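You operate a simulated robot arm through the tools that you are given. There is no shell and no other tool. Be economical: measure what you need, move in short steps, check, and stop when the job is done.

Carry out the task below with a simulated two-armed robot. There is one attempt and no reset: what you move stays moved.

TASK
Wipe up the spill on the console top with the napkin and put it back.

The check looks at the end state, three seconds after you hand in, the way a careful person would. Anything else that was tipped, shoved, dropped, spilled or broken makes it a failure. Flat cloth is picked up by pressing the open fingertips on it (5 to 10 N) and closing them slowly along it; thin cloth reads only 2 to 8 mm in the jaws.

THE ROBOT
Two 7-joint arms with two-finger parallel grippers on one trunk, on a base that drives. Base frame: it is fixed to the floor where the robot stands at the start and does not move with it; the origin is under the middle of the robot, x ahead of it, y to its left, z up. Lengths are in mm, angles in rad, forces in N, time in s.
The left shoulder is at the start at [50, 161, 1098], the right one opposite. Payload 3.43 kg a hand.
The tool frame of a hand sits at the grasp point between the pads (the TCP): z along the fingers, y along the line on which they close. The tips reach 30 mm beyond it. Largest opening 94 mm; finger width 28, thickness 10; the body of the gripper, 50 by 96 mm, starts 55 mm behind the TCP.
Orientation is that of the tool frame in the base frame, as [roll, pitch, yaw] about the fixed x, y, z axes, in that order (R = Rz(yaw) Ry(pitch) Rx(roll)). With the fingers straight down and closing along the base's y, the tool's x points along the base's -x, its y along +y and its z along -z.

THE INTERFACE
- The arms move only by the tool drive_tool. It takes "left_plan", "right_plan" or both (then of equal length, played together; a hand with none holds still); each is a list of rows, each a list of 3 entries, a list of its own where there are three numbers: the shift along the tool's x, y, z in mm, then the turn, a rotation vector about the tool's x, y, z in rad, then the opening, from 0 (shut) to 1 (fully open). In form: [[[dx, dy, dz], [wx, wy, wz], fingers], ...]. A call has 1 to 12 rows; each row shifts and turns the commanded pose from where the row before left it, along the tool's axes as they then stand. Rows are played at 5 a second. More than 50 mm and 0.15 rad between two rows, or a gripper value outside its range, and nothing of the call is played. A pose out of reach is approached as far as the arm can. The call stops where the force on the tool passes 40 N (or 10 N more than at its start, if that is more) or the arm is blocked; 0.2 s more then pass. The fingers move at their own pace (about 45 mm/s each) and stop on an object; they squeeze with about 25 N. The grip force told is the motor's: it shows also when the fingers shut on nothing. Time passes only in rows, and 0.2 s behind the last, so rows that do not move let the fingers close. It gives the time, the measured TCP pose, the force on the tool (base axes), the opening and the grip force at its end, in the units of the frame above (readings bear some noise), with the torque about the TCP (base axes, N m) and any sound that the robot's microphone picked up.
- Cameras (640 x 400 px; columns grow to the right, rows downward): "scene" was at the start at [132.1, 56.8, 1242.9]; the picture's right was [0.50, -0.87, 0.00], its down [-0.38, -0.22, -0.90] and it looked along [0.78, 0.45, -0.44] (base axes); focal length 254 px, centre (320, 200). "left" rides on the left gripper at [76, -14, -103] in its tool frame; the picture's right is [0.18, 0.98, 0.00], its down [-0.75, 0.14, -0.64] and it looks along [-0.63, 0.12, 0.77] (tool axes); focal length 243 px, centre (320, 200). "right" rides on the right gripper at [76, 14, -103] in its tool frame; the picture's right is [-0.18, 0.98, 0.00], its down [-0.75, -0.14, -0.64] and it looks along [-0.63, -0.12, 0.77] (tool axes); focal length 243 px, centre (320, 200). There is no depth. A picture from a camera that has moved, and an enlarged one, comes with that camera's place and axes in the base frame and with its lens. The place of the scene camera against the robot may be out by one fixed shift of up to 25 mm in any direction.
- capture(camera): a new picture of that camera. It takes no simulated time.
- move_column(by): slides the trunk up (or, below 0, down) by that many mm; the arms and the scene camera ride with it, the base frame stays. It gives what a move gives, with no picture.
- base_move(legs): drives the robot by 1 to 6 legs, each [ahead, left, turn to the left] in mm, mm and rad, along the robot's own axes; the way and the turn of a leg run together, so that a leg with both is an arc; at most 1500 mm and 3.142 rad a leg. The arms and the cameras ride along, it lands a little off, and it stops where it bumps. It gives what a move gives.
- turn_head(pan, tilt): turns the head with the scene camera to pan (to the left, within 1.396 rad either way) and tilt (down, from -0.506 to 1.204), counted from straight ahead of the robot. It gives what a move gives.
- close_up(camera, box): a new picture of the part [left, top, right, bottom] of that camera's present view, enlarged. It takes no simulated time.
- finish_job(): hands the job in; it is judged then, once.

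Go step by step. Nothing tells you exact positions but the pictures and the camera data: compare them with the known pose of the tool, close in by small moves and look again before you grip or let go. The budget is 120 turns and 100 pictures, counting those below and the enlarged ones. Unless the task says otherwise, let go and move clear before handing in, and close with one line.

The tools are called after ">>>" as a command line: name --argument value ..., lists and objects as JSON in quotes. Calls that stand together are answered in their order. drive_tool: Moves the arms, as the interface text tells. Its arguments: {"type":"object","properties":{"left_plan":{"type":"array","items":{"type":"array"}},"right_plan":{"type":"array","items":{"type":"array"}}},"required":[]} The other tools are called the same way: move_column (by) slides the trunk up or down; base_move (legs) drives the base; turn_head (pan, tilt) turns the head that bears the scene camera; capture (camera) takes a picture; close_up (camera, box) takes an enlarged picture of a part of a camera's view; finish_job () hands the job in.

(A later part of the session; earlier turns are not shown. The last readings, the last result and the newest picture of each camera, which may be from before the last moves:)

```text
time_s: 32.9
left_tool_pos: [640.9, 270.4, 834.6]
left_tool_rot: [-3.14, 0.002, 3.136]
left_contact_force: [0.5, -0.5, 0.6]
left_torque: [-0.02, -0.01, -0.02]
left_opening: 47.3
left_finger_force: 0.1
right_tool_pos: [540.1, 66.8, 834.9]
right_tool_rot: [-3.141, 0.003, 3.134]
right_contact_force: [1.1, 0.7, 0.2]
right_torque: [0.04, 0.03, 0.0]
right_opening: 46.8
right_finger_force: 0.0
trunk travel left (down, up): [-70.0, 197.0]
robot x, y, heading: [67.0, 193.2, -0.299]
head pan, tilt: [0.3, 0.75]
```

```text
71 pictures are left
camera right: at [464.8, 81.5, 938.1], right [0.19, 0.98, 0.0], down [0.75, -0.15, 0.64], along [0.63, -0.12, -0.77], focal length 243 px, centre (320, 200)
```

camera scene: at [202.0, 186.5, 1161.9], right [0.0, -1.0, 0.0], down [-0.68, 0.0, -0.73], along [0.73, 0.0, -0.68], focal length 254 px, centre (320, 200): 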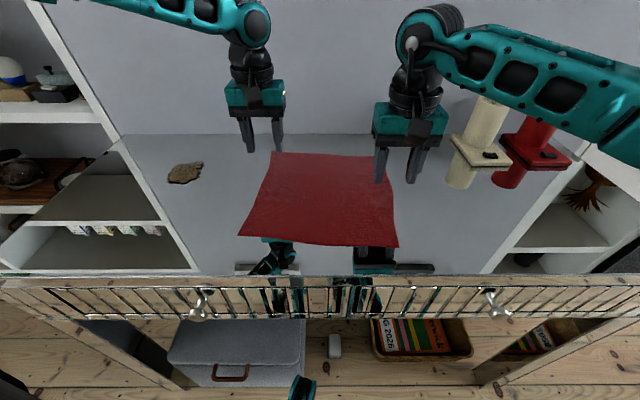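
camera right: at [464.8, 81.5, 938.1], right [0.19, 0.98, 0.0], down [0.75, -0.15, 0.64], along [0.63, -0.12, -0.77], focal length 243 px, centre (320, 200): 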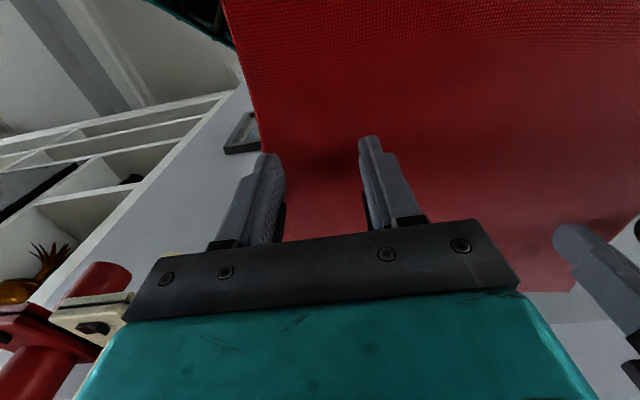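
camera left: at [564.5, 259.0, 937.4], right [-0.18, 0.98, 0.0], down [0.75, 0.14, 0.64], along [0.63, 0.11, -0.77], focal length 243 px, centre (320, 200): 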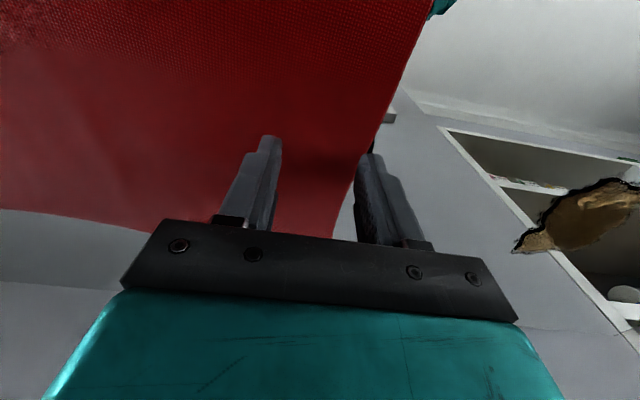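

Both outer fingertips sit right at the cloth edge, so I shift inward a little more and lower in small steps to touch.

>>> drive_tool --left_plan '[[[0, -15, 0], [0, 0, 0], 0.5], [[0, 0, 4], [0, 0, 0], 0.5], [[0, 0, 4], [0, 0, 0], 0.5], [[0, 0, 0], [0, 0, 0], 0.5]]' --right_plan '[[[0, 13, 0], [0, 0, 0], 0.5], [[0, 0, 4], [0, 0, 0], 0.5], [[0, 0, 4], [0, 0, 0], 0.5], [[0, 0, 0], [0, 0, 0], 0.5]]'

>>> drive_tool --left_plan '[[[0, 0, 4], [0, 0, 0], 0.5], [[0, 0, 3], [0, 0, 0], 0.5], [[0, 0, 0], [0, 0, 0], 0.5]]' --right_plan '[[[0, 0, 4], [0, 0, 0], 0.5], [[0, 0, 3], [0, 0, 0], 0.5], [[0, 0, 0], [0, 0, 0], 0.5]]'

```text
time_s: 33.9
left_tool_pos: [639.1, 256.2, 831.3]
left_tool_rot: [-3.138, 0.008, 3.136]
left_contact_force: [2.2, 0.2, 20.7]
left_torque: [0.64, 0.05, -0.05]
left_opening: 47.1
left_finger_force: 0.0
right_tool_pos: [540.2, 78.6, 831.0]
right_tool_rot: [3.141, 0.008, 3.134]
right_contact_force: [2.6, -0.7, 17.9]
right_torque: [-0.28, 0.07, 0.03]
right_opening: 46.9
right_finger_force: 0.4
trunk travel left (down, up): [-70.0, 197.0]
robot x, y, heading: [68.0, 184.1, -0.307]
head pan, tilt: [0.3, 0.75]
```

```text
time_s: 34.4
left_tool_pos: [642.0, 255.4, 831.7]
left_tool_rot: [-3.132, 0.023, 3.137]
left_contact_force: [1.3, -0.2, 18.3]
left_torque: [0.55, 0.1, -0.01]
left_opening: 47.4
left_finger_force: 0.0
right_tool_pos: [542.6, 79.1, 830.3]
right_tool_rot: [3.138, 0.019, 3.133]
right_contact_force: [-0.3, -0.3, 17.2]
right_torque: [-0.45, 0.2, 0.01]
right_opening: 47.3
right_finger_force: 0.1
trunk travel left (down, up): [-70.0, 197.0]
robot x, y, heading: [68.3, 188.9, -0.312]
head pan, tilt: [0.3, 0.75]
stopped in row 2 (right hand): the force on the tool passed its limit (the readings are from after the stop); the commanded pose is now the measured one
```

Contact is at TCP z≈831, so the surface is at about 801. I ease off to a light press and close slowly along the cloth with both hands.

>>> drive_tool --left_plan '[[[0, 0, -2], [0, 0, 0], 0.5], [[0, 0, 0], [0, 0, 0], 0.5]]' --right_plan '[[[0, 0, -2], [0, 0, 0], 0.5], [[0, 0, 0], [0, 0, 0], 0.5]]'

```text
time_s: 35.0
left_tool_pos: [642.0, 255.2, 830.7]
left_tool_rot: [-3.132, 0.019, 3.136]
left_contact_force: [2.9, -0.3, 19.9]
left_torque: [0.58, 0.11, -0.14]
left_opening: 46.7
left_finger_force: 0.1
right_tool_pos: [542.0, 79.1, 830.7]
right_tool_rot: [3.139, 0.016, 3.13]
right_contact_force: [2.0, 1.2, 15.7]
right_torque: [-0.36, 0.07, 0.02]
right_opening: 46.7
right_finger_force: 0.0
trunk travel left (down, up): [-70.0, 197.0]
robot x, y, heading: [70.0, 188.3, -0.303]
head pan, tilt: [0.3, 0.75]
```

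>>> drive_tool --left_plan '[[[0, 0, -2], [0, 0, 0], 0.5], [[0, 0, 0], [0, 0, 0], 0.5]]' --right_plan '[[[0, 0, -2], [0, 0, 0], 0.5], [[0, 0, 0], [0, 0, 0], 0.5]]'

```text
time_s: 35.6
left_tool_pos: [640.7, 256.3, 831.2]
left_tool_rot: [-3.133, 0.012, 3.135]
left_contact_force: [1.9, -1.0, 11.3]
left_torque: [0.37, 0.01, -0.03]
left_opening: 46.7
left_finger_force: 0.1
right_tool_pos: [543.1, 79.3, 831.0]
right_tool_rot: [3.141, 0.012, 3.133]
right_contact_force: [0.8, 0.1, 7.6]
right_torque: [-0.14, 0.05, 0.0]
right_opening: 46.7
right_finger_force: 0.0
trunk travel left (down, up): [-70.0, 197.0]
robot x, y, heading: [68.0, 189.4, -0.304]
head pan, tilt: [0.3, 0.75]
```

>>> drive_tool --left_plan '[[[0, 0, 0], [0, 0, 0], 0.43], [[0, 0, 0], [0, 0, 0], 0.36], [[0, 0, 0], [0, 0, 0], 0.29], [[0, 0, 0], [0, 0, 0], 0.22], [[0, 0, 0], [0, 0, 0], 0.15], [[0, 0, 0], [0, 0, 0], 0.08], [[0, 0, 0], [0, 0, 0], 0], [[0, 0, 0], [0, 0, 0], 0], [[0, 0, 0], [0, 0, 0], 0]]' --right_plan '[[[0, 0, 0], [0, 0, 0], 0.43], [[0, 0, 0], [0, 0, 0], 0.36], [[0, 0, 0], [0, 0, 0], 0.29], [[0, 0, 0], [0, 0, 0], 0.22], [[0, 0, 0], [0, 0, 0], 0.15], [[0, 0, 0], [0, 0, 0], 0.08], [[0, 0, 0], [0, 0, 0], 0], [[0, 0, 0], [0, 0, 0], 0], [[0, 0, 0], [0, 0, 0], 0]]'

>>> capture --camera "left"

>>> capture --camera "right"

>>> capture --camera "scene"

```text
time_s: 37.6
left_tool_pos: [643.7, 256.0, 830.4]
left_tool_rot: [-3.134, 0.011, 3.134]
left_contact_force: [-0.9, -0.3, 4.0]
left_torque: [0.03, 0.06, -0.02]
left_opening: 1.1
left_finger_force: 25.0
right_tool_pos: [543.3, 78.8, 831.2]
right_tool_rot: [3.141, 0.012, 3.133]
right_contact_force: [0.3, 1.1, 0.9]
right_torque: [-0.01, -0.01, 0.0]
right_opening: 1.6
right_finger_force: 25.0
trunk travel left (down, up): [-70.0, 197.0]
robot x, y, heading: [68.9, 186.1, -0.307]
head pan, tilt: [0.3, 0.75]
```

```text
70 pictures are left
camera left: at [565.0, 244.1, 933.0], right [-0.18, 0.98, -0.01], down [0.75, 0.14, 0.65], along [0.64, 0.11, -0.76], focal length 243 px, centre (320, 200)
```

left: 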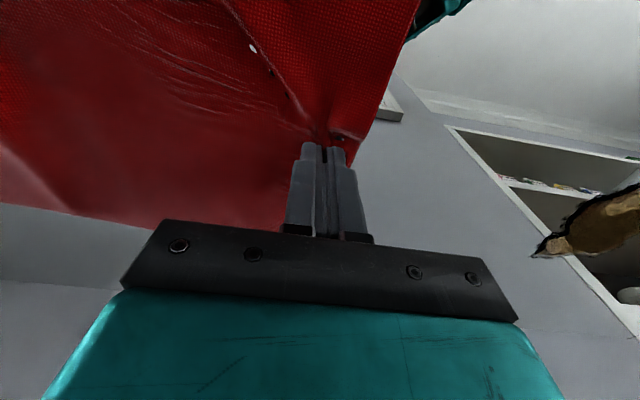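

```text
69 pictures are left
camera right: at [466.2, 94.3, 933.9], right [0.19, 0.98, 0.0], down [0.74, -0.15, 0.65], along [0.64, -0.12, -0.76], focal length 243 px, centre (320, 200)
```

right: 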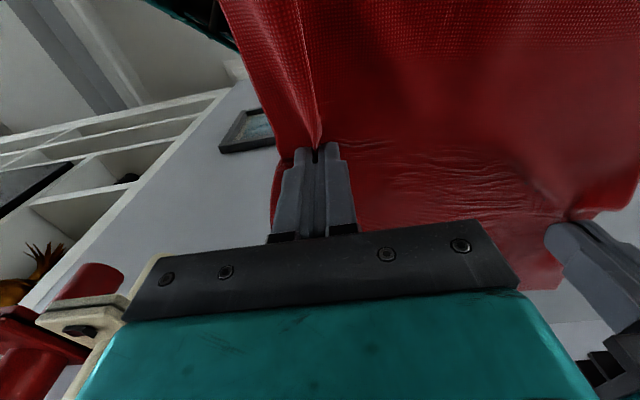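

```text
68 pictures are left
camera scene: at [201.7, 186.5, 1162.0], right [0.0, -1.0, 0.0], down [-0.68, 0.0, -0.73], along [0.73, 0.0, -0.68], focal length 254 px, centre (320, 200)
```

scene: 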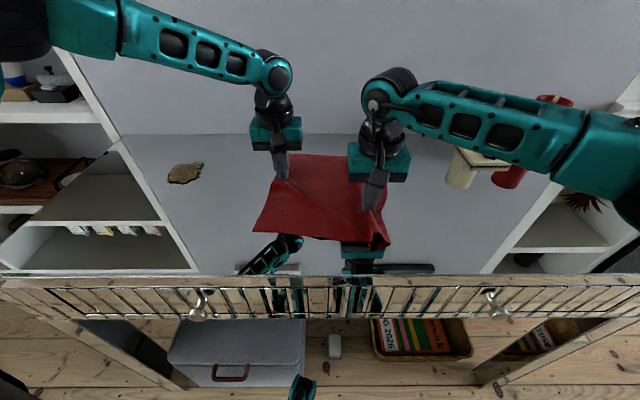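

The cloth has gathered at both hands, though the openings read thin (1.1 and 1.6 mm). I'll lift slightly to check it's held.

>>> drive_tool --left_plan '[[[0, 0, -15], [0, 0, 0], 0], [[0, 0, -15], [0, 0, 0], 0], [[0, 0, 0], [0, 0, 0], 0]]' --right_plan '[[[0, 0, -15], [0, 0, 0], 0], [[0, 0, -15], [0, 0, 0], 0], [[0, 0, 0], [0, 0, 0], 0]]'

>>> capture --camera "left"

>>> capture --camera "right"

```text
time_s: 38.4
left_tool_pos: [641.6, 257.3, 862.1]
left_tool_rot: [-3.135, 0.011, 3.134]
left_contact_force: [0.5, 0.9, -0.8]
left_torque: [-0.02, 0.01, 0.0]
left_opening: 1.3
left_finger_force: 25.2
right_tool_pos: [541.1, 79.8, 862.2]
right_tool_rot: [3.141, 0.011, 3.134]
right_contact_force: [0.7, -0.2, -0.1]
right_torque: [0.03, 0.01, 0.01]
right_opening: 2.0
right_finger_force: 24.7
trunk travel left (down, up): [-70.0, 197.0]
robot x, y, heading: [70.5, 187.5, -0.305]
head pan, tilt: [0.3, 0.75]
```

```text
67 pictures are left
camera left: at [564.5, 244.8, 963.0], right [-0.18, 0.98, -0.01], down [0.75, 0.14, 0.65], along [0.64, 0.11, -0.76], focal length 243 px, centre (320, 200)
```

left: 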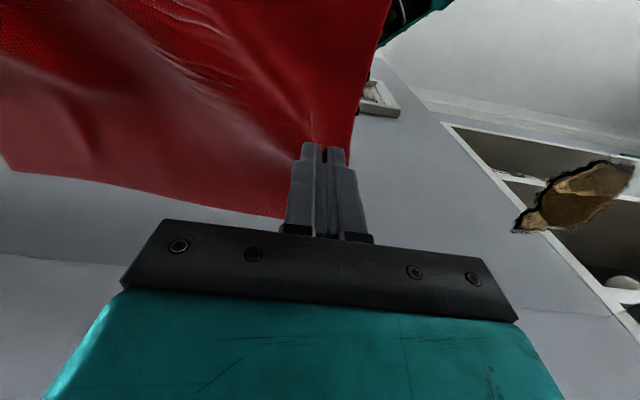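

```text
66 pictures are left
camera right: at [466.1, 94.7, 964.6], right [0.19, 0.98, 0.0], down [0.75, -0.15, 0.65], along [0.64, -0.12, -0.76], focal length 243 px, centre (320, 200)
```

right: 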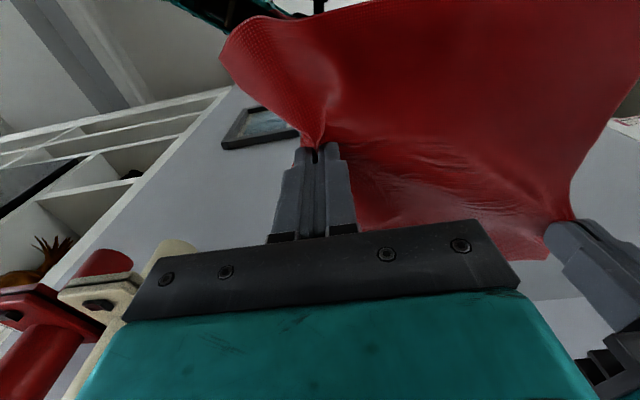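

Both pinches hold. I'll drive the base so the napkin slides left toward the spill, with both arms staying in range.

>>> base_move --legs '[[-50, 190, 0]]'

>>> capture --camera "scene"

>>> capture --camera "left"

```text
time_s: 39.4
left_tool_pos: [643.4, 304.4, 861.0]
left_tool_rot: [-3.133, 0.012, 3.135]
left_contact_force: [0.0, 0.2, 0.9]
left_torque: [0.03, -0.01, -0.05]
left_opening: 1.4
left_finger_force: 24.8
right_tool_pos: [544.0, 128.1, 862.1]
right_tool_rot: [3.139, 0.01, 3.131]
right_contact_force: [-0.2, -0.5, -0.9]
right_torque: [0.01, 0.02, -0.03]
right_opening: 1.7
right_finger_force: 25.2
trunk travel left (down, up): [-70.0, 197.0]
robot x, y, heading: [73.1, 239.8, -0.304]
head pan, tilt: [0.3, 0.75]
stopped in leg 1: the robot was blocked; the commanded pose is now the measured one
```

```text
65 pictures are left
camera scene: at [204.3, 234.5, 1161.9], right [-0.01, -1.0, 0.0], down [-0.68, 0.0, -0.73], along [0.73, 0.0, -0.68], focal length 254 px, centre (320, 200)
```

scene: 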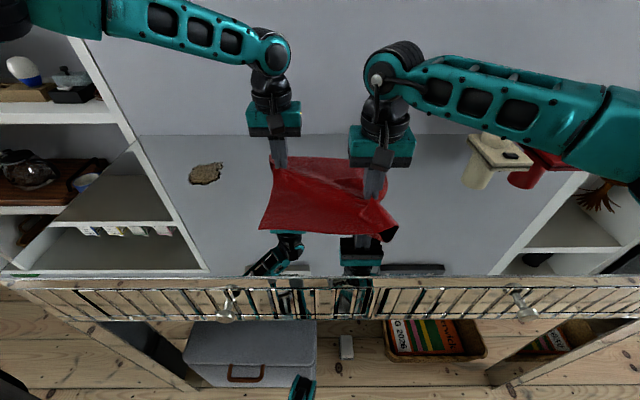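

```text
64 pictures are left
camera left: at [566.7, 292.4, 963.1], right [-0.18, 0.98, -0.01], down [0.75, 0.14, 0.65], along [0.64, 0.11, -0.76], focal length 243 px, centre (320, 200)
```

left: 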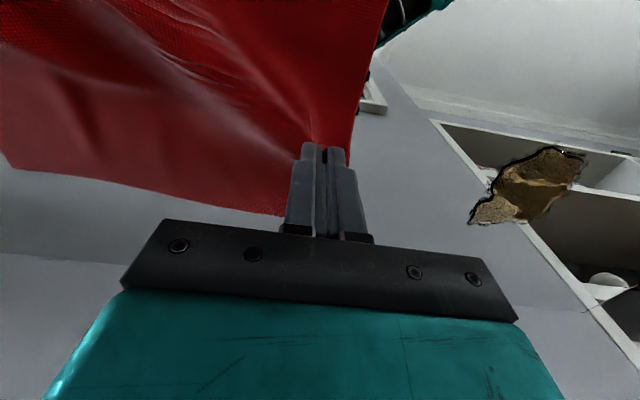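

The base is blocked at y≈243, the same place as before. I'll look down to the left to see what's stopping it.

>>> turn_head --pan 1.2 --tilt 0.9

>>> capture --camera "scene"

>>> turn_head --pan 0.5 --tilt 1.2

>>> capture --camera "scene"

```text
time_s: 40.6
left_tool_pos: [644.6, 304.8, 860.5]
left_tool_rot: [-3.135, 0.013, 3.135]
left_contact_force: [0.1, -0.1, 0.1]
left_torque: [-0.05, 0.02, -0.01]
left_opening: 1.4
left_finger_force: 24.8
right_tool_pos: [544.0, 129.0, 862.1]
right_tool_rot: [3.139, 0.01, 3.131]
right_contact_force: [0.0, -0.3, 0.6]
right_torque: [0.03, -0.02, 0.02]
right_opening: 2.0
right_finger_force: 25.4
trunk travel left (down, up): [-70.0, 197.0]
robot x, y, heading: [70.5, 234.1, -0.302]
head pan, tilt: [1.201, 0.901]
```

```text
63 pictures are left
camera scene: at [168.7, 294.3, 1150.0], right [0.78, -0.63, 0.0], down [-0.49, -0.61, -0.62], along [0.39, 0.48, -0.78], focal length 254 px, centre (320, 200)
```

scene: 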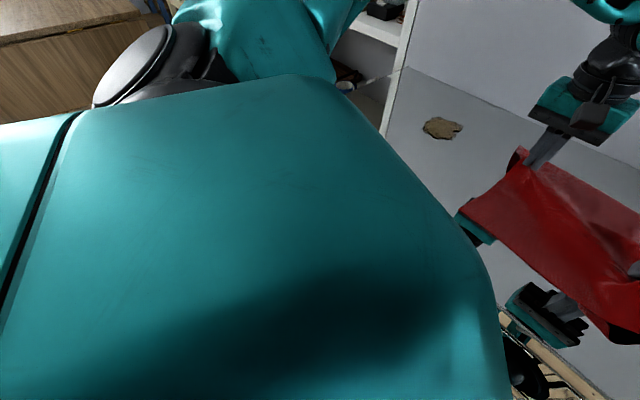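

```text
time_s: 41.7
left_tool_pos: [644.4, 304.4, 861.6]
left_tool_rot: [-3.136, 0.011, 3.134]
left_contact_force: [-0.5, -0.9, 0.8]
left_torque: [-0.01, 0.02, 0.01]
left_opening: 1.3
left_finger_force: 25.3
right_tool_pos: [545.0, 127.7, 861.8]
right_tool_rot: [3.14, 0.011, 3.131]
right_contact_force: [-0.4, -0.5, 0.3]
right_torque: [0.01, -0.01, 0.0]
right_opening: 1.7
right_finger_force: 25.6
trunk travel left (down, up): [-70.0, 197.0]
robot x, y, heading: [74.0, 235.0, -0.306]
head pan, tilt: [0.499, 1.201]
```

```text
62 pictures are left
camera scene: at [176.3, 246.2, 1130.2], right [0.19, -0.98, 0.0], down [-0.91, -0.18, -0.36], along [0.36, 0.07, -0.93], focal length 254 px, centre (320, 200)
```

scene: 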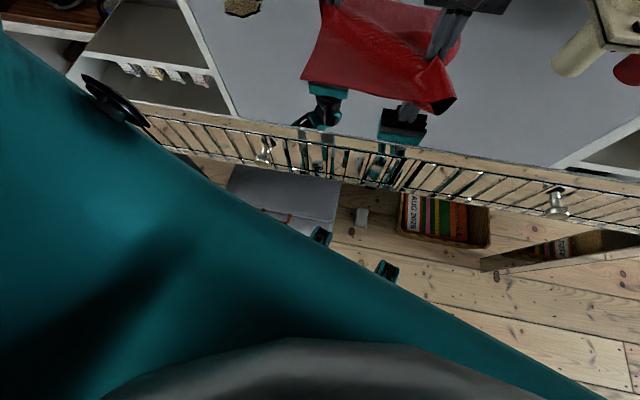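

The base is probably touching the suitcase under the console, so it stays put. Both arms can still reach the spill from here, so I'll carry the napkin the rest of the way with the arms.

>>> turn_head --pan 0.3 --tilt 0.75

>>> drive_tool --left_plan '[[[0, 25, 0], [0, 0, 0], 0], [[0, 25, 0], [0, 0, 0], 0], [[0, 25, 0], [0, 0, 0], 0], [[0, 25, 0], [0, 0, 0], 0], [[0, 20, 0], [0, 0, 0], 0], [[0, 0, 0], [0, 0, 0], 0]]' --right_plan '[[[0, 25, 0], [0, 0, 0], 0], [[0, 25, 0], [0, 0, 0], 0], [[0, 25, 0], [0, 0, 0], 0], [[0, 25, 0], [0, 0, 0], 0], [[0, 20, 0], [0, 0, 0], 0], [[0, 0, 0], [0, 0, 0], 0]]'

>>> capture --camera "scene"

>>> capture --camera "left"

```text
time_s: 42.6
left_tool_pos: [644.4, 304.1, 861.1]
left_tool_rot: [-3.135, 0.012, 3.135]
left_contact_force: [-0.3, -0.3, 0.8]
left_torque: [-0.03, -0.01, -0.02]
left_opening: 1.3
left_finger_force: 25.0
right_tool_pos: [545.3, 127.6, 861.2]
right_tool_rot: [3.139, 0.01, 3.132]
right_contact_force: [0.4, 0.4, -0.3]
right_torque: [0.03, 0.03, -0.02]
right_opening: 1.8
right_finger_force: 25.2
trunk travel left (down, up): [-70.0, 197.0]
robot x, y, heading: [70.9, 241.0, -0.312]
head pan, tilt: [0.3, 0.75]
```

```text
time_s: 44.0
left_tool_pos: [646.2, 423.0, 861.1]
left_tool_rot: [-3.134, 0.012, 3.132]
left_contact_force: [-0.1, -0.6, 0.0]
left_torque: [-0.03, -0.01, 0.01]
left_opening: 1.2
left_finger_force: 25.2
right_tool_pos: [544.4, 246.8, 861.7]
right_tool_rot: [3.14, 0.009, 3.131]
right_contact_force: [0.2, 0.5, 0.2]
right_torque: [-0.01, 0.02, -0.01]
right_opening: 1.8
right_finger_force: 24.9
trunk travel left (down, up): [-70.0, 197.0]
robot x, y, heading: [72.1, 234.1, -0.31]
head pan, tilt: [0.3, 0.75]
```

```text
61 pictures are left
camera scene: at [204.3, 235.0, 1161.9], right [-0.01, -1.0, 0.0], down [-0.68, 0.0, -0.73], along [0.73, 0.0, -0.68], focal length 254 px, centre (320, 200)
```

scene: 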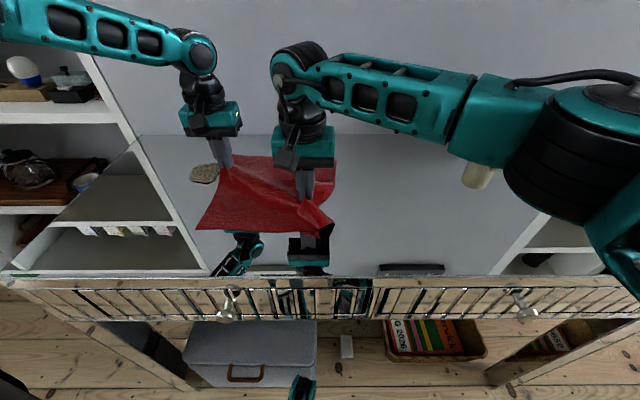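

```text
60 pictures are left
camera left: at [568.3, 411.4, 962.5], right [-0.18, 0.98, -0.01], down [0.75, 0.14, 0.65], along [0.64, 0.11, -0.76], focal length 243 px, centre (320, 200)
```

left: 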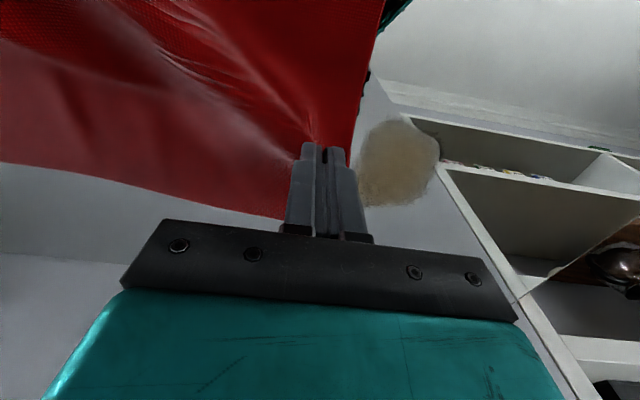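

The spill spans about x 622–698, y 455–518. I lower both hands so the pinched cloth presses lightly on the surface just right of it.

>>> drive_tool --left_plan '[[[0, 0, 12], [0, 0, 0], 0], [[0, 0, 12], [0, 0, 0], 0], [[0, 0, 4], [0, 0, 0], 0], [[0, 0, 3], [0, 0, 0], 0], [[0, 0, 0], [0, 0, 0], 0]]' --right_plan '[[[0, 0, 10], [0, 0, 0], 0], [[0, 0, 10], [0, 0, 0], 0], [[0, 0, 4], [0, 0, 0], 0], [[0, 0, 0], [0, 0, 0], 0], [[0, 0, 0], [0, 0, 0], 0]]'

```text
time_s: 45.2
left_tool_pos: [644.3, 423.3, 831.9]
left_tool_rot: [-3.132, 0.017, 3.133]
left_contact_force: [-0.8, 0.6, 9.0]
left_torque: [-0.02, 0.09, -0.01]
left_opening: 1.5
left_finger_force: 25.3
right_tool_pos: [545.3, 247.8, 838.2]
right_tool_rot: [3.14, 0.011, 3.132]
right_contact_force: [0.5, 0.2, 0.2]
right_torque: [0.01, 0.0, -0.01]
right_opening: 1.9
right_finger_force: 25.4
trunk travel left (down, up): [-70.0, 197.0]
robot x, y, heading: [71.0, 237.5, -0.307]
head pan, tilt: [0.3, 0.75]
```

Good light contact at 9 N. First wiping pass across the spill, with the right hand following.

>>> drive_tool --left_plan '[[[12, 15, 0], [0, 0, 0], 0], [[0, 18, 0], [0, 0, 0], 0], [[0, 18, 0], [0, 0, 0], 0], [[0, 18, 0], [0, 0, 0], 0], [[0, 18, 0], [0, 0, 0], 0], [[0, 13, 0], [0, 0, 0], 0], [[0, 0, 0], [0, 0, 0], 0]]' --right_plan '[[[8, 15, 0], [0, 0, 0], 0], [[0, 18, 0], [0, 0, 0], 0], [[0, 18, 0], [0, 0, 0], 0], [[0, 18, 0], [0, 0, 0], 0], [[0, 16, 0], [0, 0, 0], 0], [[0, 10, 0], [0, 0, 0], 0], [[0, 0, 0], [0, 0, 0], 0]]'

>>> capture --camera "left"

>>> capture --camera "scene"

```text
time_s: 46.8
left_tool_pos: [632.3, 519.4, 830.8]
left_tool_rot: [-3.125, 0.015, 3.131]
left_contact_force: [-10.9, -31.3, 18.9]
left_torque: [-0.88, 0.43, -0.15]
left_opening: 1.4
left_finger_force: 24.5
right_tool_pos: [535.1, 290.6, 839.0]
right_tool_rot: [3.129, 0.017, 3.135]
right_contact_force: [11.6, 27.7, -1.3]
right_torque: [0.85, -0.36, 0.16]
right_opening: 2.3
right_finger_force: 24.2
right hand out of reach, approached as far as the arm can: row 3, 4, 5, 6
trunk travel left (down, up): [-70.0, 197.0]
robot x, y, heading: [70.1, 235.2, -0.311]
head pan, tilt: [0.3, 0.75]
```

```text
59 pictures are left
camera left: at [555.5, 508.5, 933.1], right [-0.17, 0.98, -0.02], down [0.75, 0.14, 0.65], along [0.64, 0.1, -0.76], focal length 243 px, centre (320, 200)
```

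left: 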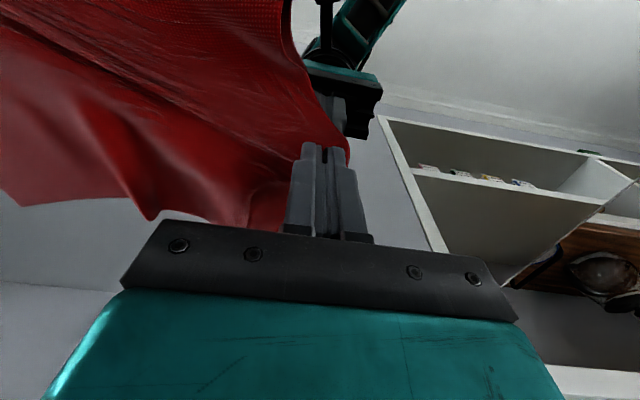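

```text
58 pictures are left
camera scene: at [202.9, 233.9, 1162.1], right [-0.01, -1.0, 0.0], down [-0.68, 0.0, -0.73], along [0.73, 0.0, -0.68], focal length 254 px, centre (320, 200)
```

scene: 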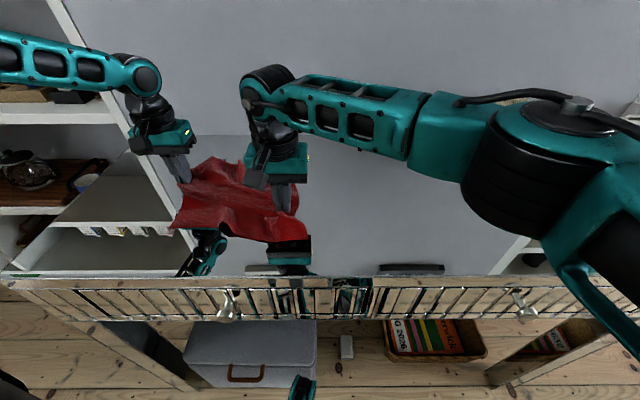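

The right arm hit its reach limit and the cloth went taut. I ease both hands back to the right and look at how much of the spill is left.

>>> drive_tool --left_plan '[[[-6, -20, 0], [0, 0, 0], 0], [[-6, -20, 0], [0, 0, 0], 0], [[0, -20, 0], [0, 0, 0], 0], [[0, -20, 0], [0, 0, 0], 0], [[0, -20, 0], [0, 0, 0], 0], [[0, 0, 0], [0, 0, 0], 0]]' --right_plan '[[[0, 0, 0], [0, 0, 0], 0], [[0, 0, 0], [0, 0, 0], 0], [[0, -20, 0], [0, 0, 0], 0], [[0, -20, 0], [0, 0, 0], 0], [[0, -20, 0], [0, 0, 0], 0], [[0, 0, 0], [0, 0, 0], 0]]'

>>> capture --camera "left"

>>> capture --camera "scene"

```text
time_s: 48.2
left_tool_pos: [644.2, 424.4, 831.0]
left_tool_rot: [-3.134, 0.012, 3.134]
left_contact_force: [-1.8, -2.3, 5.9]
left_torque: [-0.05, 0.05, -0.06]
left_opening: 1.2
left_finger_force: 24.8
right_tool_pos: [535.1, 226.2, 836.9]
right_tool_rot: [3.141, 0.012, 3.132]
right_contact_force: [1.6, 2.0, 0.4]
right_torque: [0.13, -0.06, -0.01]
right_opening: 2.3
right_finger_force: 25.5
trunk travel left (down, up): [-70.0, 197.0]
robot x, y, heading: [70.7, 236.2, -0.301]
head pan, tilt: [0.3, 0.75]
```

```text
57 pictures are left
camera left: at [567.3, 411.9, 933.1], right [-0.18, 0.98, -0.01], down [0.75, 0.14, 0.65], along [0.64, 0.11, -0.76], focal length 243 px, centre (320, 200)
```

left: 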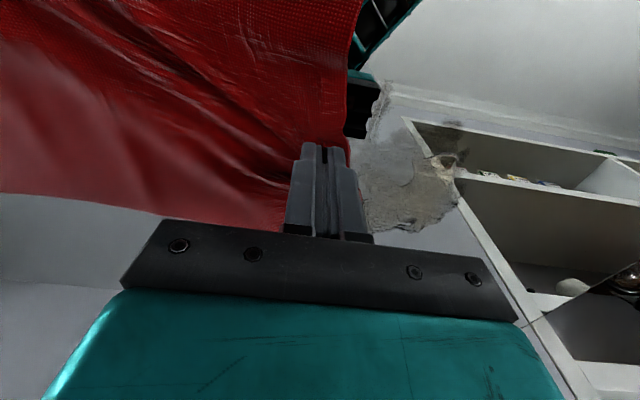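

```text
56 pictures are left
camera scene: at [203.9, 234.7, 1161.9], right [-0.01, -1.0, 0.0], down [-0.68, 0.0, -0.73], along [0.73, 0.0, -0.68], focal length 254 px, centre (320, 200)
```

scene: 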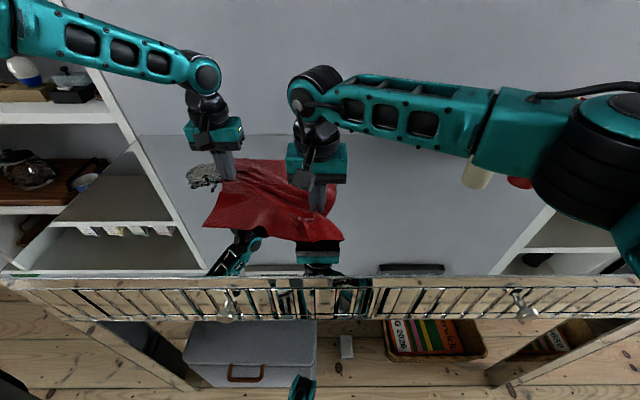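

The spill is fading where the cloth passed. Turning the base back slightly (+0.1 rad) carries both hands about 50 mm left and gives the right arm more slack, so I'll do that.

>>> base_move --legs '[[0, 0, 0.1]]'

>>> drive_tool --left_plan '[[[-15, 0, 0], [0, 0, 0], 0], [[-15, 0, 0], [0, 0, 0], 0], [[0, 12, 0], [0, 0, 0], 0], [[0, 12, 0], [0, 0, 0], 0], [[0, 12, 0], [0, 0, 0], 0], [[0, 0, 0], [0, 0, 0], 0]]' --right_plan '[[[0, 10, 0], [0, 0, 0], 0], [[0, 10, 0], [0, 0, 0], 0], [[0, 12, 0], [0, 0, 0], 0], [[0, 12, 0], [0, 0, 0], 0], [[0, 12, 0], [0, 0, 0], 0], [[0, 0, 0], [0, 0, 0], 0]]'

```text
time_s: 49.1
left_tool_pos: [622.3, 480.8, 832.1]
left_tool_rot: [-3.133, 0.012, -3.049]
left_contact_force: [-1.9, -2.9, 1.6]
left_torque: [-0.09, 0.05, -0.07]
left_opening: 1.3
left_finger_force: 24.9
right_tool_pos: [533.9, 273.4, 836.3]
right_tool_rot: [3.14, 0.013, -3.049]
right_contact_force: [1.6, 3.1, 1.0]
right_torque: [0.11, -0.04, -0.02]
right_opening: 2.0
right_finger_force: 24.8
trunk travel left (down, up): [-70.0, 197.0]
robot x, y, heading: [74.8, 235.1, -0.206]
head pan, tilt: [0.3, 0.75]
```

```text
time_s: 50.5
left_tool_pos: [650.2, 520.2, 832.3]
left_tool_rot: [-3.135, 0.013, -3.049]
left_contact_force: [-1.6, -3.5, 1.2]
left_torque: [-0.17, 0.05, -0.06]
left_opening: 1.4
left_finger_force: 24.6
right_tool_pos: [530.5, 331.6, 836.7]
right_tool_rot: [3.139, 0.009, -3.05]
right_contact_force: [2.2, 3.2, 0.4]
right_torque: [0.11, -0.08, -0.06]
right_opening: 1.9
right_finger_force: 25.2
trunk travel left (down, up): [-70.0, 197.0]
robot x, y, heading: [68.8, 237.1, -0.202]
head pan, tilt: [0.3, 0.75]
```

No limits hit, and the hands are past the spill's left end. I press a little more and do back-and-forth passes moving toward the far side.

>>> drive_tool --left_plan '[[[-12, 0, 2], [0, 0, 0], 0], [[-12, -10, 0], [0, 0, 0], 0], [[0, -20, 0], [0, 0, 0], 0], [[0, -20, 0], [0, 0, 0], 0], [[0, -20, 0], [0, 0, 0], 0], [[-12, 0, 0], [0, 0, 0], 0], [[-10, 0, 0], [0, 0, 0], 0], [[0, 18, 0], [0, 0, 0], 0], [[0, 18, 0], [0, 0, 0], 0], [[0, 18, 0], [0, 0, 0], 0], [[0, 0, 0], [0, 0, 0], 0]]' --right_plan '[[[-10, 0, 0], [0, 0, 0], 0], [[-5, -10, 0], [0, 0, 0], 0], [[0, -20, 0], [0, 0, 0], 0], [[0, -20, 0], [0, 0, 0], 0], [[0, -20, 0], [0, 0, 0], 0], [[-10, 0, 0], [0, 0, 0], 0], [[-5, 0, 0], [0, 0, 0], 0], [[0, 18, 0], [0, 0, 0], 0], [[0, 18, 0], [0, 0, 0], 0], [[0, 18, 0], [0, 0, 0], 0], [[0, 0, 0], [0, 0, 0], 0]]'

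>>> capture --camera "scene"

```text
time_s: 52.9
left_tool_pos: [692.2, 510.7, 831.8]
left_tool_rot: [-3.134, 0.011, -3.051]
left_contact_force: [-7.7, -11.1, -0.1]
left_torque: [-0.34, 0.28, -0.13]
left_opening: 1.1
left_finger_force: 25.4
left hand out of reach, approached as far as the arm can: row 7
right_tool_pos: [565.1, 307.6, 835.1]
right_tool_rot: [3.138, 0.012, -3.052]
right_contact_force: [8.0, 11.3, -0.7]
right_torque: [0.32, -0.24, -0.03]
right_opening: 1.9
right_finger_force: 25.2
right hand out of reach, approached as far as the arm can: row 1
trunk travel left (down, up): [-70.0, 197.0]
robot x, y, heading: [70.4, 235.5, -0.205]
head pan, tilt: [0.3, 0.75]
```

```text
55 pictures are left
camera scene: at [204.9, 247.2, 1161.9], right [0.1, -1.0, 0.0], down [-0.68, -0.06, -0.73], along [0.73, 0.07, -0.68], focal length 254 px, centre (320, 200)
```

scene: 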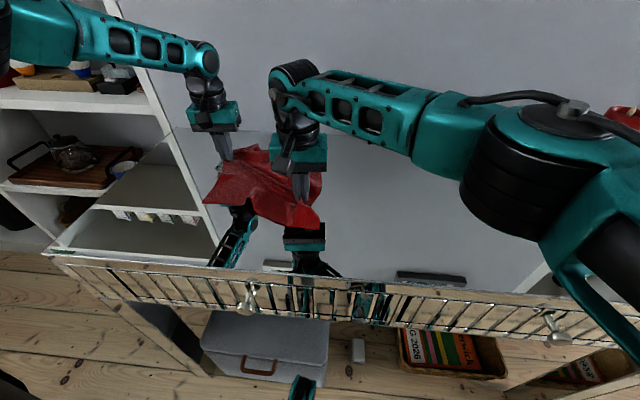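

Nearly across. I press slightly more on a return pass, then back off to the right and inspect.

>>> drive_tool --left_plan '[[[0, -10, 3], [0, 0, 0], 0], [[0, -18, 0], [0, 0, 0], 0], [[0, -18, 0], [0, 0, 0], 0], [[12, 0, 0], [0, 0, 0], 0], [[0, 20, 0], [0, 0, 0], 0], [[0, 20, 0], [0, 0, 0], 0], [[12, 0, 0], [0, 0, 0], 0], [[12, -20, 0], [0, 0, 0], 0], [[0, -25, 0], [0, 0, 0], 0], [[0, -25, 0], [0, 0, 0], 0], [[0, -20, 0], [0, 0, 0], 0], [[0, 0, 0], [0, 0, 0], 0]]' --right_plan '[[[0, 0, 0], [0, 0, 0], 0], [[0, -15, 0], [0, 0, 0], 0], [[0, -15, 0], [0, 0, 0], 0], [[10, 0, 0], [0, 0, 0], 0], [[0, 20, 0], [0, 0, 0], 0], [[0, 15, 0], [0, 0, 0], 0], [[10, 0, 0], [0, 0, 0], 0], [[10, -20, 0], [0, 0, 0], 0], [[0, -25, 0], [0, 0, 0], 0], [[0, -25, 0], [0, 0, 0], 0], [[0, -20, 0], [0, 0, 0], 0], [[0, 0, 0], [0, 0, 0], 0]]'

>>> capture --camera "left"

>>> capture --camera "scene"

```text
time_s: 55.5
left_tool_pos: [663.7, 411.0, 830.8]
left_tool_rot: [-3.133, 0.016, -3.05]
left_contact_force: [-2.3, 2.4, 18.8]
left_torque: [0.06, 0.03, -0.03]
left_opening: 1.3
left_finger_force: 25.0
right_tool_pos: [543.2, 220.6, 837.3]
right_tool_rot: [3.139, 0.013, -3.049]
right_contact_force: [2.3, 3.1, 1.1]
right_torque: [0.06, -0.05, -0.05]
right_opening: 2.0
right_finger_force: 24.8
trunk travel left (down, up): [-70.0, 197.0]
robot x, y, heading: [73.2, 235.2, -0.2]
head pan, tilt: [0.3, 0.75]
```

```text
54 pictures are left
camera left: at [588.3, 391.0, 932.8], right [-0.27, 0.96, -0.01], down [0.73, 0.21, 0.65], along [0.63, 0.17, -0.76], focal length 243 px, centre (320, 200)
```

left: 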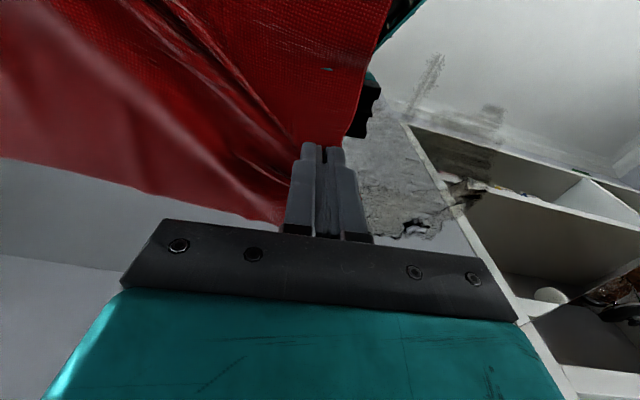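

```text
53 pictures are left
camera scene: at [203.3, 247.0, 1162.3], right [0.1, -1.0, 0.0], down [-0.68, -0.06, -0.73], along [0.73, 0.07, -0.68], focal length 254 px, centre (320, 200)
```

scene: 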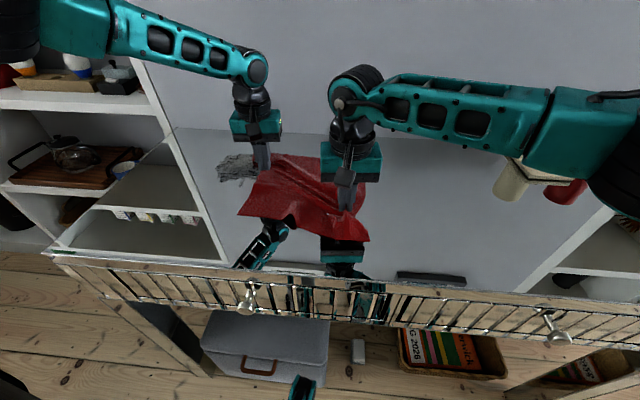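

>>> close_up --camera "left" --box '[340, 40, 540, 250]'

>>> close_up --camera "scene" --box '[200, 130, 300, 200]'

```text
1.90 times, centred on (440, 145) of left
camera zoom: at [588.3, 391.0, 932.8], right [-0.27, 0.96, -0.01], down [0.73, 0.21, 0.65], along [0.63, 0.17, -0.76], focal length 462 px, centre (91, 305)
```

zoom: 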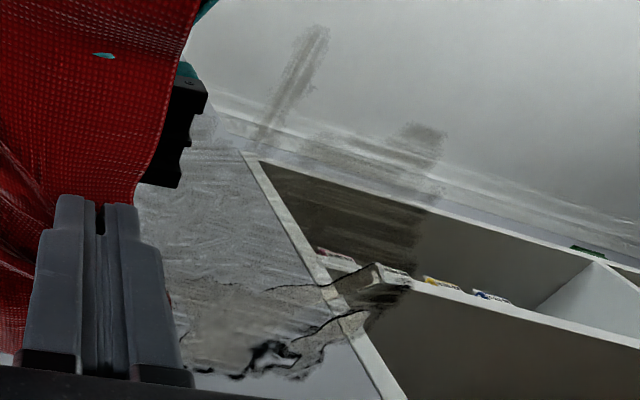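

```text
5.71 times, centred on (250, 165) of scene
camera zoom: at [203.3, 247.0, 1162.3], right [0.1, -1.0, 0.0], down [-0.68, -0.06, -0.73], along [0.73, 0.07, -0.68], focal length 1452 px, centre (720, 400)
```

zoom: 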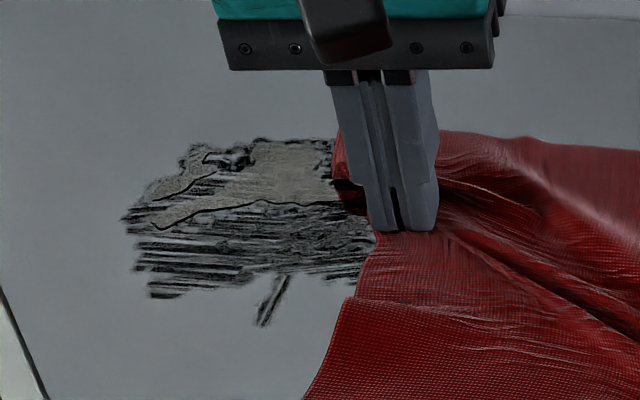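

The cloth is thinning and streaking the spill: a brown film remains on the far side, with streaks elsewhere. I'll square the tools again and make more overlapping passes.

>>> drive_tool --left_plan '[[[-15, 0, 0], [0, 0, 0.092], 0], [[-11, 10, 0], [0, 0, 0], 0], [[0, 25, 0], [0, 0, 0], 0], [[0, 25, 0], [0, 0, 0], 0], [[0, 25, 0], [0, 0, 0], 0], [[0, 22, 0], [0, 0, 0], 0], [[8, 0, 0], [0, 0, 0], 0], [[0, -25, 0], [0, 0, 0], 0], [[0, -25, 0], [0, 0, 0], 0], [[0, -25, 0], [0, 0, 0], 0], [[0, -22, 0], [0, 0, 0], 0], [[0, 0, 0], [0, 0, 0], 0]]' --right_plan '[[[-10, 0, 0], [0, 0, 0.092], 0], [[-10, 10, 0], [0, 0, 0], 0], [[0, 25, 0], [0, 0, 0], 0], [[0, 25, 0], [0, 0, 0], 0], [[0, 25, 0], [0, 0, 0], 0], [[0, 22, 0], [0, 0, 0], 0], [[0, 0, 0], [0, 0, 0], 0], [[0, -25, 0], [0, 0, 0], 0], [[0, -25, 0], [0, 0, 0], 0], [[0, -25, 0], [0, 0, 0], 0], [[0, -22, 0], [0, 0, 0], 0], [[0, 0, 0], [0, 0, 0], 0]]'

>>> close_up --camera "scene" --box '[190, 130, 310, 210]'

```text
time_s: 58.1
left_tool_pos: [677.7, 424.1, 831.1]
left_tool_rot: [-3.134, 0.013, -3.14]
left_contact_force: [-7.7, -13.1, 1.6]
left_torque: [-0.41, 0.27, -0.18]
left_opening: 1.4
left_finger_force: 25.3
left hand out of reach, approached as far as the arm can: row 1, 2
right_tool_pos: [562.7, 211.2, 835.8]
right_tool_rot: [3.135, 0.012, -3.141]
right_contact_force: [7.5, 14.3, 0.4]
right_torque: [0.44, -0.27, 0.09]
right_opening: 2.0
right_finger_force: 25.4
right hand out of reach, approached as far as the arm can: row 6
trunk travel left (down, up): [-70.0, 197.0]
robot x, y, heading: [71.0, 236.4, -0.198]
head pan, tilt: [0.3, 0.75]
```

```text
5.00 times, centred on (250, 170) of scene
camera zoom: at [204.8, 247.0, 1162.0], right [0.1, -1.0, 0.0], down [-0.68, -0.06, -0.73], along [0.73, 0.07, -0.68], focal length 1270 px, centre (670, 350)
```

zoom: 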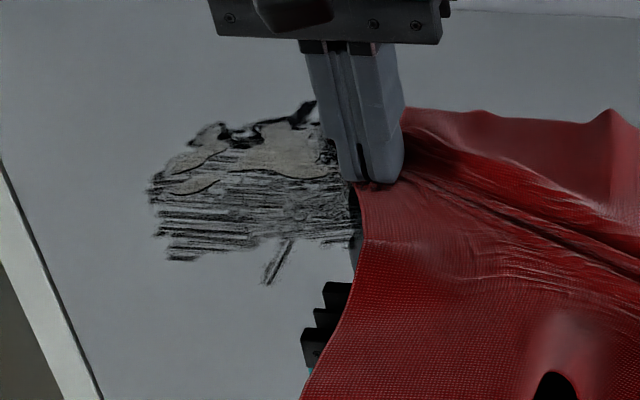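

Cloth tension is unloading the press. I bring the right hand closer for slack and repeat the passes on the far strip.

>>> drive_tool --left_plan '[[[0, 0, 0], [0, 0, 0], 0], [[-14, 10, 0], [0, 0, 0], 0], [[0, 20, 0], [0, 0, 0], 0], [[0, 20, 0], [0, 0, 0], 0], [[0, 20, 0], [0, 0, 0], 0], [[0, 20, 0], [0, 0, 0], 0], [[7, 0, 0], [0, 0, 0], 0], [[0, -20, 0], [0, 0, 0], 0], [[0, -20, 0], [0, 0, 0], 0], [[0, -20, 0], [0, 0, 0], 0], [[0, -20, 0], [0, 0, 0], 0], [[0, 0, 0], [0, 0, 0], 0]]' --right_plan '[[[0, 30, 0], [0, 0, 0], 0], [[0, 10, 0], [0, 0, 0], 0], [[0, 20, 0], [0, 0, 0], 0], [[0, 20, 0], [0, 0, 0], 0], [[5, 20, 0], [0, 0, 0], 0], [[5, 20, 0], [0, 0, 0], 0], [[0, 0, 0], [0, 0, 0], 0], [[-5, -20, 0], [0, 0, 0], 0], [[-5, -20, 0], [0, 0, 0], 0], [[0, -20, 0], [0, 0, 0], 0], [[0, -20, 0], [0, 0, 0], 0], [[0, 0, 0], [0, 0, 0], 0]]'

>>> close_up --camera "scene" --box '[190, 130, 310, 210]'

```text
time_s: 60.7
left_tool_pos: [683.1, 435.1, 832.0]
left_tool_rot: [-3.134, 0.012, -3.14]
left_contact_force: [-4.1, -7.2, 0.7]
left_torque: [-0.27, 0.1, -0.1]
left_opening: 1.2
left_finger_force: 24.4
right_tool_pos: [569.4, 229.5, 836.5]
right_tool_rot: [3.14, 0.011, -3.139]
right_contact_force: [4.8, 7.5, -0.3]
right_torque: [0.24, -0.14, 0.04]
right_opening: 2.1
right_finger_force: 25.1
right hand out of reach, approached as far as the arm can: row 6
trunk travel left (down, up): [-70.0, 197.0]
robot x, y, heading: [67.6, 230.9, -0.212]
head pan, tilt: [0.3, 0.75]
```

```text
5.00 times, centred on (250, 170) of scene
camera zoom: at [204.9, 247.1, 1161.9], right [0.1, -1.0, 0.0], down [-0.68, -0.06, -0.73], along [0.73, 0.07, -0.68], focal length 1270 px, centre (670, 350)
```

zoom: 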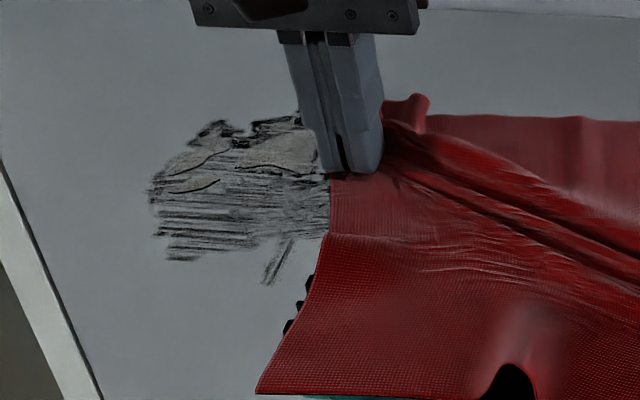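

It's lightening steadily. I press down 3 mm more and repeat the passes, drifting toward the near side.

>>> drive_tool --left_plan '[[[-8, 0, 3], [0, 0, 0], 0], [[0, 20, 0], [0, 0, 0], 0], [[0, 20, 0], [0, 0, 0], 0], [[0, 20, 0], [0, 0, 0], 0], [[0, 20, 0], [0, 0, 0], 0], [[10, 0, 0], [0, 0, 0], 0], [[0, -25, 0], [0, 0, 0], 0], [[0, -25, 0], [0, 0, 0], 0], [[0, -25, 0], [0, 0, 0], 0], [[10, 0, 0], [0, 0, 0], 0], [[0, 25, 0], [0, 0, 0], 0], [[0, 25, 0], [0, 0, 0], 0]]' --right_plan '[[[0, 18, 0], [0, 0, 0], 0], [[0, 20, 0], [0, 0, 0], 0], [[0, 20, 0], [0, 0, 0], 0], [[6, 20, 0], [0, 0, 0], 0], [[6, 18, 0], [0, 0, 0], 0], [[0, 0, 0], [0, 0, 0], 0], [[0, -25, 0], [0, 0, 0], 0], [[0, -25, 0], [0, 0, 0], 0], [[0, -25, 0], [0, 0, 0], 0], [[5, 0, 0], [0, 0, 0], 0], [[0, 25, 0], [0, 0, 0], 0], [[0, 25, 0], [0, 0, 0], 0]]'

>>> drive_tool --left_plan '[[[0, 20, 0], [0, 0, 0], 0], [[10, 0, 0], [0, 0, 0], 0], [[0, -25, 0], [0, 0, 0], 0], [[0, -25, 0], [0, 0, 0], 0], [[0, -25, 0], [0, 0, 0], 0], [[10, 0, 0], [0, 0, 0], 0], [[0, 25, 0], [0, 0, 0], 0], [[0, 25, 0], [0, 0, 0], 0], [[0, 25, 0], [0, 0, 0], 0], [[10, 0, 0], [0, 0, 0], 0], [[0, -25, 0], [0, 0, 0], 0], [[0, -25, 0], [0, 0, 0], 0]]' --right_plan '[[[0, 20, 0], [0, 0, 0], 0], [[0, 0, 0], [0, 0, 0], 0], [[0, -25, 0], [0, 0, 0], 0], [[0, -25, 0], [0, 0, 0], 0], [[0, -25, 0], [0, 0, 0], 0], [[5, 0, 0], [0, 0, 0], 0], [[0, 25, 0], [0, 0, 0], 0], [[0, 25, 0], [0, 0, 0], 0], [[0, 22, 0], [0, 0, 0], 0], [[0, 0, 0], [0, 0, 0], 0], [[0, -25, 0], [0, 0, 0], 0], [[0, -25, 0], [0, 0, 0], 0]]'

>>> drive_tool --left_plan '[[[0, -25, 0], [0, 0, 0], 0], [[0, -25, 0], [0, 0, 0], 0], [[0, -15, 0], [0, 0, 0], 0], [[0, 0, 0], [0, 0, 0], 0]]' --right_plan '[[[0, -25, 0], [0, 0, 0], 0], [[0, -25, 0], [0, 0, 0], 0], [[0, -25, 0], [0, 0, 0], 0], [[0, 0, 0], [0, 0, 0], 0]]'

>>> close_up --camera "scene" --box '[190, 130, 310, 210]'

```text
time_s: 63.3
left_tool_pos: [670.0, 490.5, 832.2]
left_tool_rot: [-3.132, 0.015, -3.141]
left_contact_force: [-4.7, -10.3, 10.1]
left_torque: [-0.31, 0.03, -0.12]
left_opening: 1.7
left_finger_force: 25.1
left hand out of reach, approached as far as the arm can: row 1
right_tool_pos: [559.0, 281.8, 836.2]
right_tool_rot: [3.137, 0.012, 3.14]
right_contact_force: [6.0, 8.8, -0.5]
right_torque: [0.29, -0.13, 0.02]
right_opening: 2.2
right_finger_force: 25.4
right hand out of reach, approached as far as the arm can: row 5
trunk travel left (down, up): [-70.0, 197.0]
robot x, y, heading: [72.6, 237.8, -0.204]
head pan, tilt: [0.3, 0.75]
```

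```text
time_s: 65.9
left_tool_pos: [637.1, 462.9, 832.8]
left_tool_rot: [-3.136, 0.015, -3.141]
left_contact_force: [-2.3, -0.3, 16.9]
left_torque: [-0.06, -0.06, -0.03]
left_opening: 1.5
left_finger_force: 25.2
right_tool_pos: [550.5, 250.6, 836.0]
right_tool_rot: [3.138, 0.013, 3.139]
right_contact_force: [1.6, 5.6, -0.2]
right_torque: [0.12, -0.08, 0.03]
right_opening: 1.9
right_finger_force: 24.7
trunk travel left (down, up): [-70.0, 197.0]
robot x, y, heading: [70.0, 237.6, -0.204]
head pan, tilt: [0.3, 0.75]
```

```text
time_s: 66.9
left_tool_pos: [638.2, 396.1, 831.2]
left_tool_rot: [-3.133, 0.013, 3.141]
left_contact_force: [-3.2, -7.4, 15.0]
left_torque: [-0.23, 0.02, -0.04]
left_opening: 1.5
left_finger_force: 25.5
right_tool_pos: [550.5, 175.8, 837.4]
right_tool_rot: [3.137, 0.012, -3.142]
right_contact_force: [3.4, 9.0, -0.8]
right_torque: [0.24, -0.13, 0.1]
right_opening: 2.1
right_finger_force: 25.0
trunk travel left (down, up): [-70.0, 197.0]
robot x, y, heading: [69.7, 234.3, -0.205]
head pan, tilt: [0.3, 0.75]
```

```text
5.00 times, centred on (250, 170) of scene
camera zoom: at [203.8, 246.8, 1162.1], right [0.1, -1.0, 0.0], down [-0.68, -0.06, -0.73], along [0.73, 0.07, -0.68], focal length 1270 px, centre (670, 350)
```

zoom: 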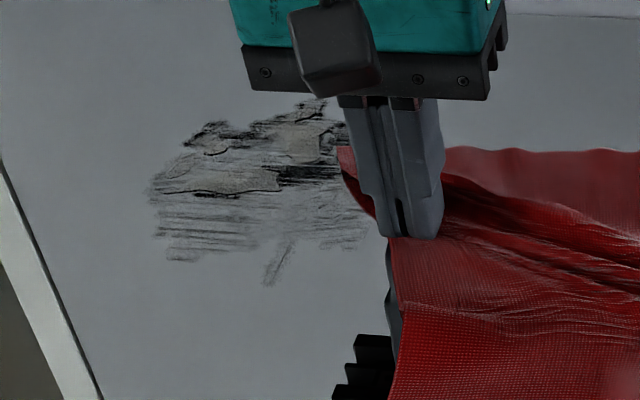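

Most of the near area is clean; residue remains on the far side at about x 670–735, beyond where the tethered right hand lets me go. I'll release the right hand for now, finish wiping with the left, and regrip later.

>>> drive_tool --left_plan '[[[0, 0, 0], [0, 0, 0], 0], [[0, 0, 0], [0, 0, 0], 0], [[0, 0, 0], [0, 0, 0], 0], [[0, 0, 0], [0, 0, 0], 0], [[0, 0, 0], [0, 0, 0], 0], [[0, 0, 0], [0, 0, 0], 0]]' --right_plan '[[[0, 0, 2], [0, 0, 0], 0.1], [[0, 0, 0], [0, 0, 0], 0.3], [[0, 0, 0], [0, 0, 0], 0.4], [[0, 0, -20], [0, 0, 0], 0.4], [[0, 0, -40], [0, 0, 0], 0.4], [[20, -20, -40], [0, 0, 0], 0.4]]'

>>> capture --camera "right"

>>> capture --camera "scene"

```text
time_s: 68.3
left_tool_pos: [638.4, 397.8, 831.6]
left_tool_rot: [-3.136, 0.014, -3.139]
left_contact_force: [-0.7, -3.5, 15.6]
left_torque: [-0.13, -0.14, -0.05]
left_opening: 1.5
left_finger_force: 24.2
right_tool_pos: [529.2, 153.1, 937.0]
right_tool_rot: [3.138, 0.013, 3.141]
right_contact_force: [0.2, 0.4, -0.5]
right_torque: [0.02, 0.0, -0.01]
right_opening: 37.5
right_finger_force: 0.1
trunk travel left (down, up): [-70.0, 197.0]
robot x, y, heading: [71.9, 241.1, -0.202]
head pan, tilt: [0.3, 0.75]
```

```text
47 pictures are left
camera right: at [452.5, 166.6, 1038.8], right [0.18, 0.98, 0.01], down [0.75, -0.14, 0.65], along [0.64, -0.12, -0.76], focal length 243 px, centre (320, 200)
```

right: 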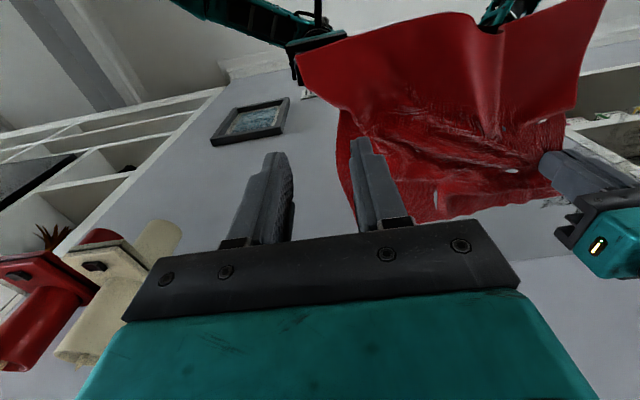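

```text
46 pictures are left
camera scene: at [203.8, 246.6, 1162.1], right [0.1, -1.0, 0.0], down [-0.68, -0.06, -0.73], along [0.73, 0.07, -0.68], focal length 254 px, centre (320, 200)
```

scene: 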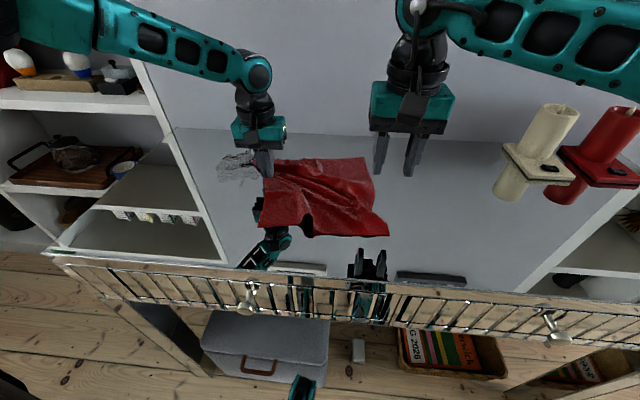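

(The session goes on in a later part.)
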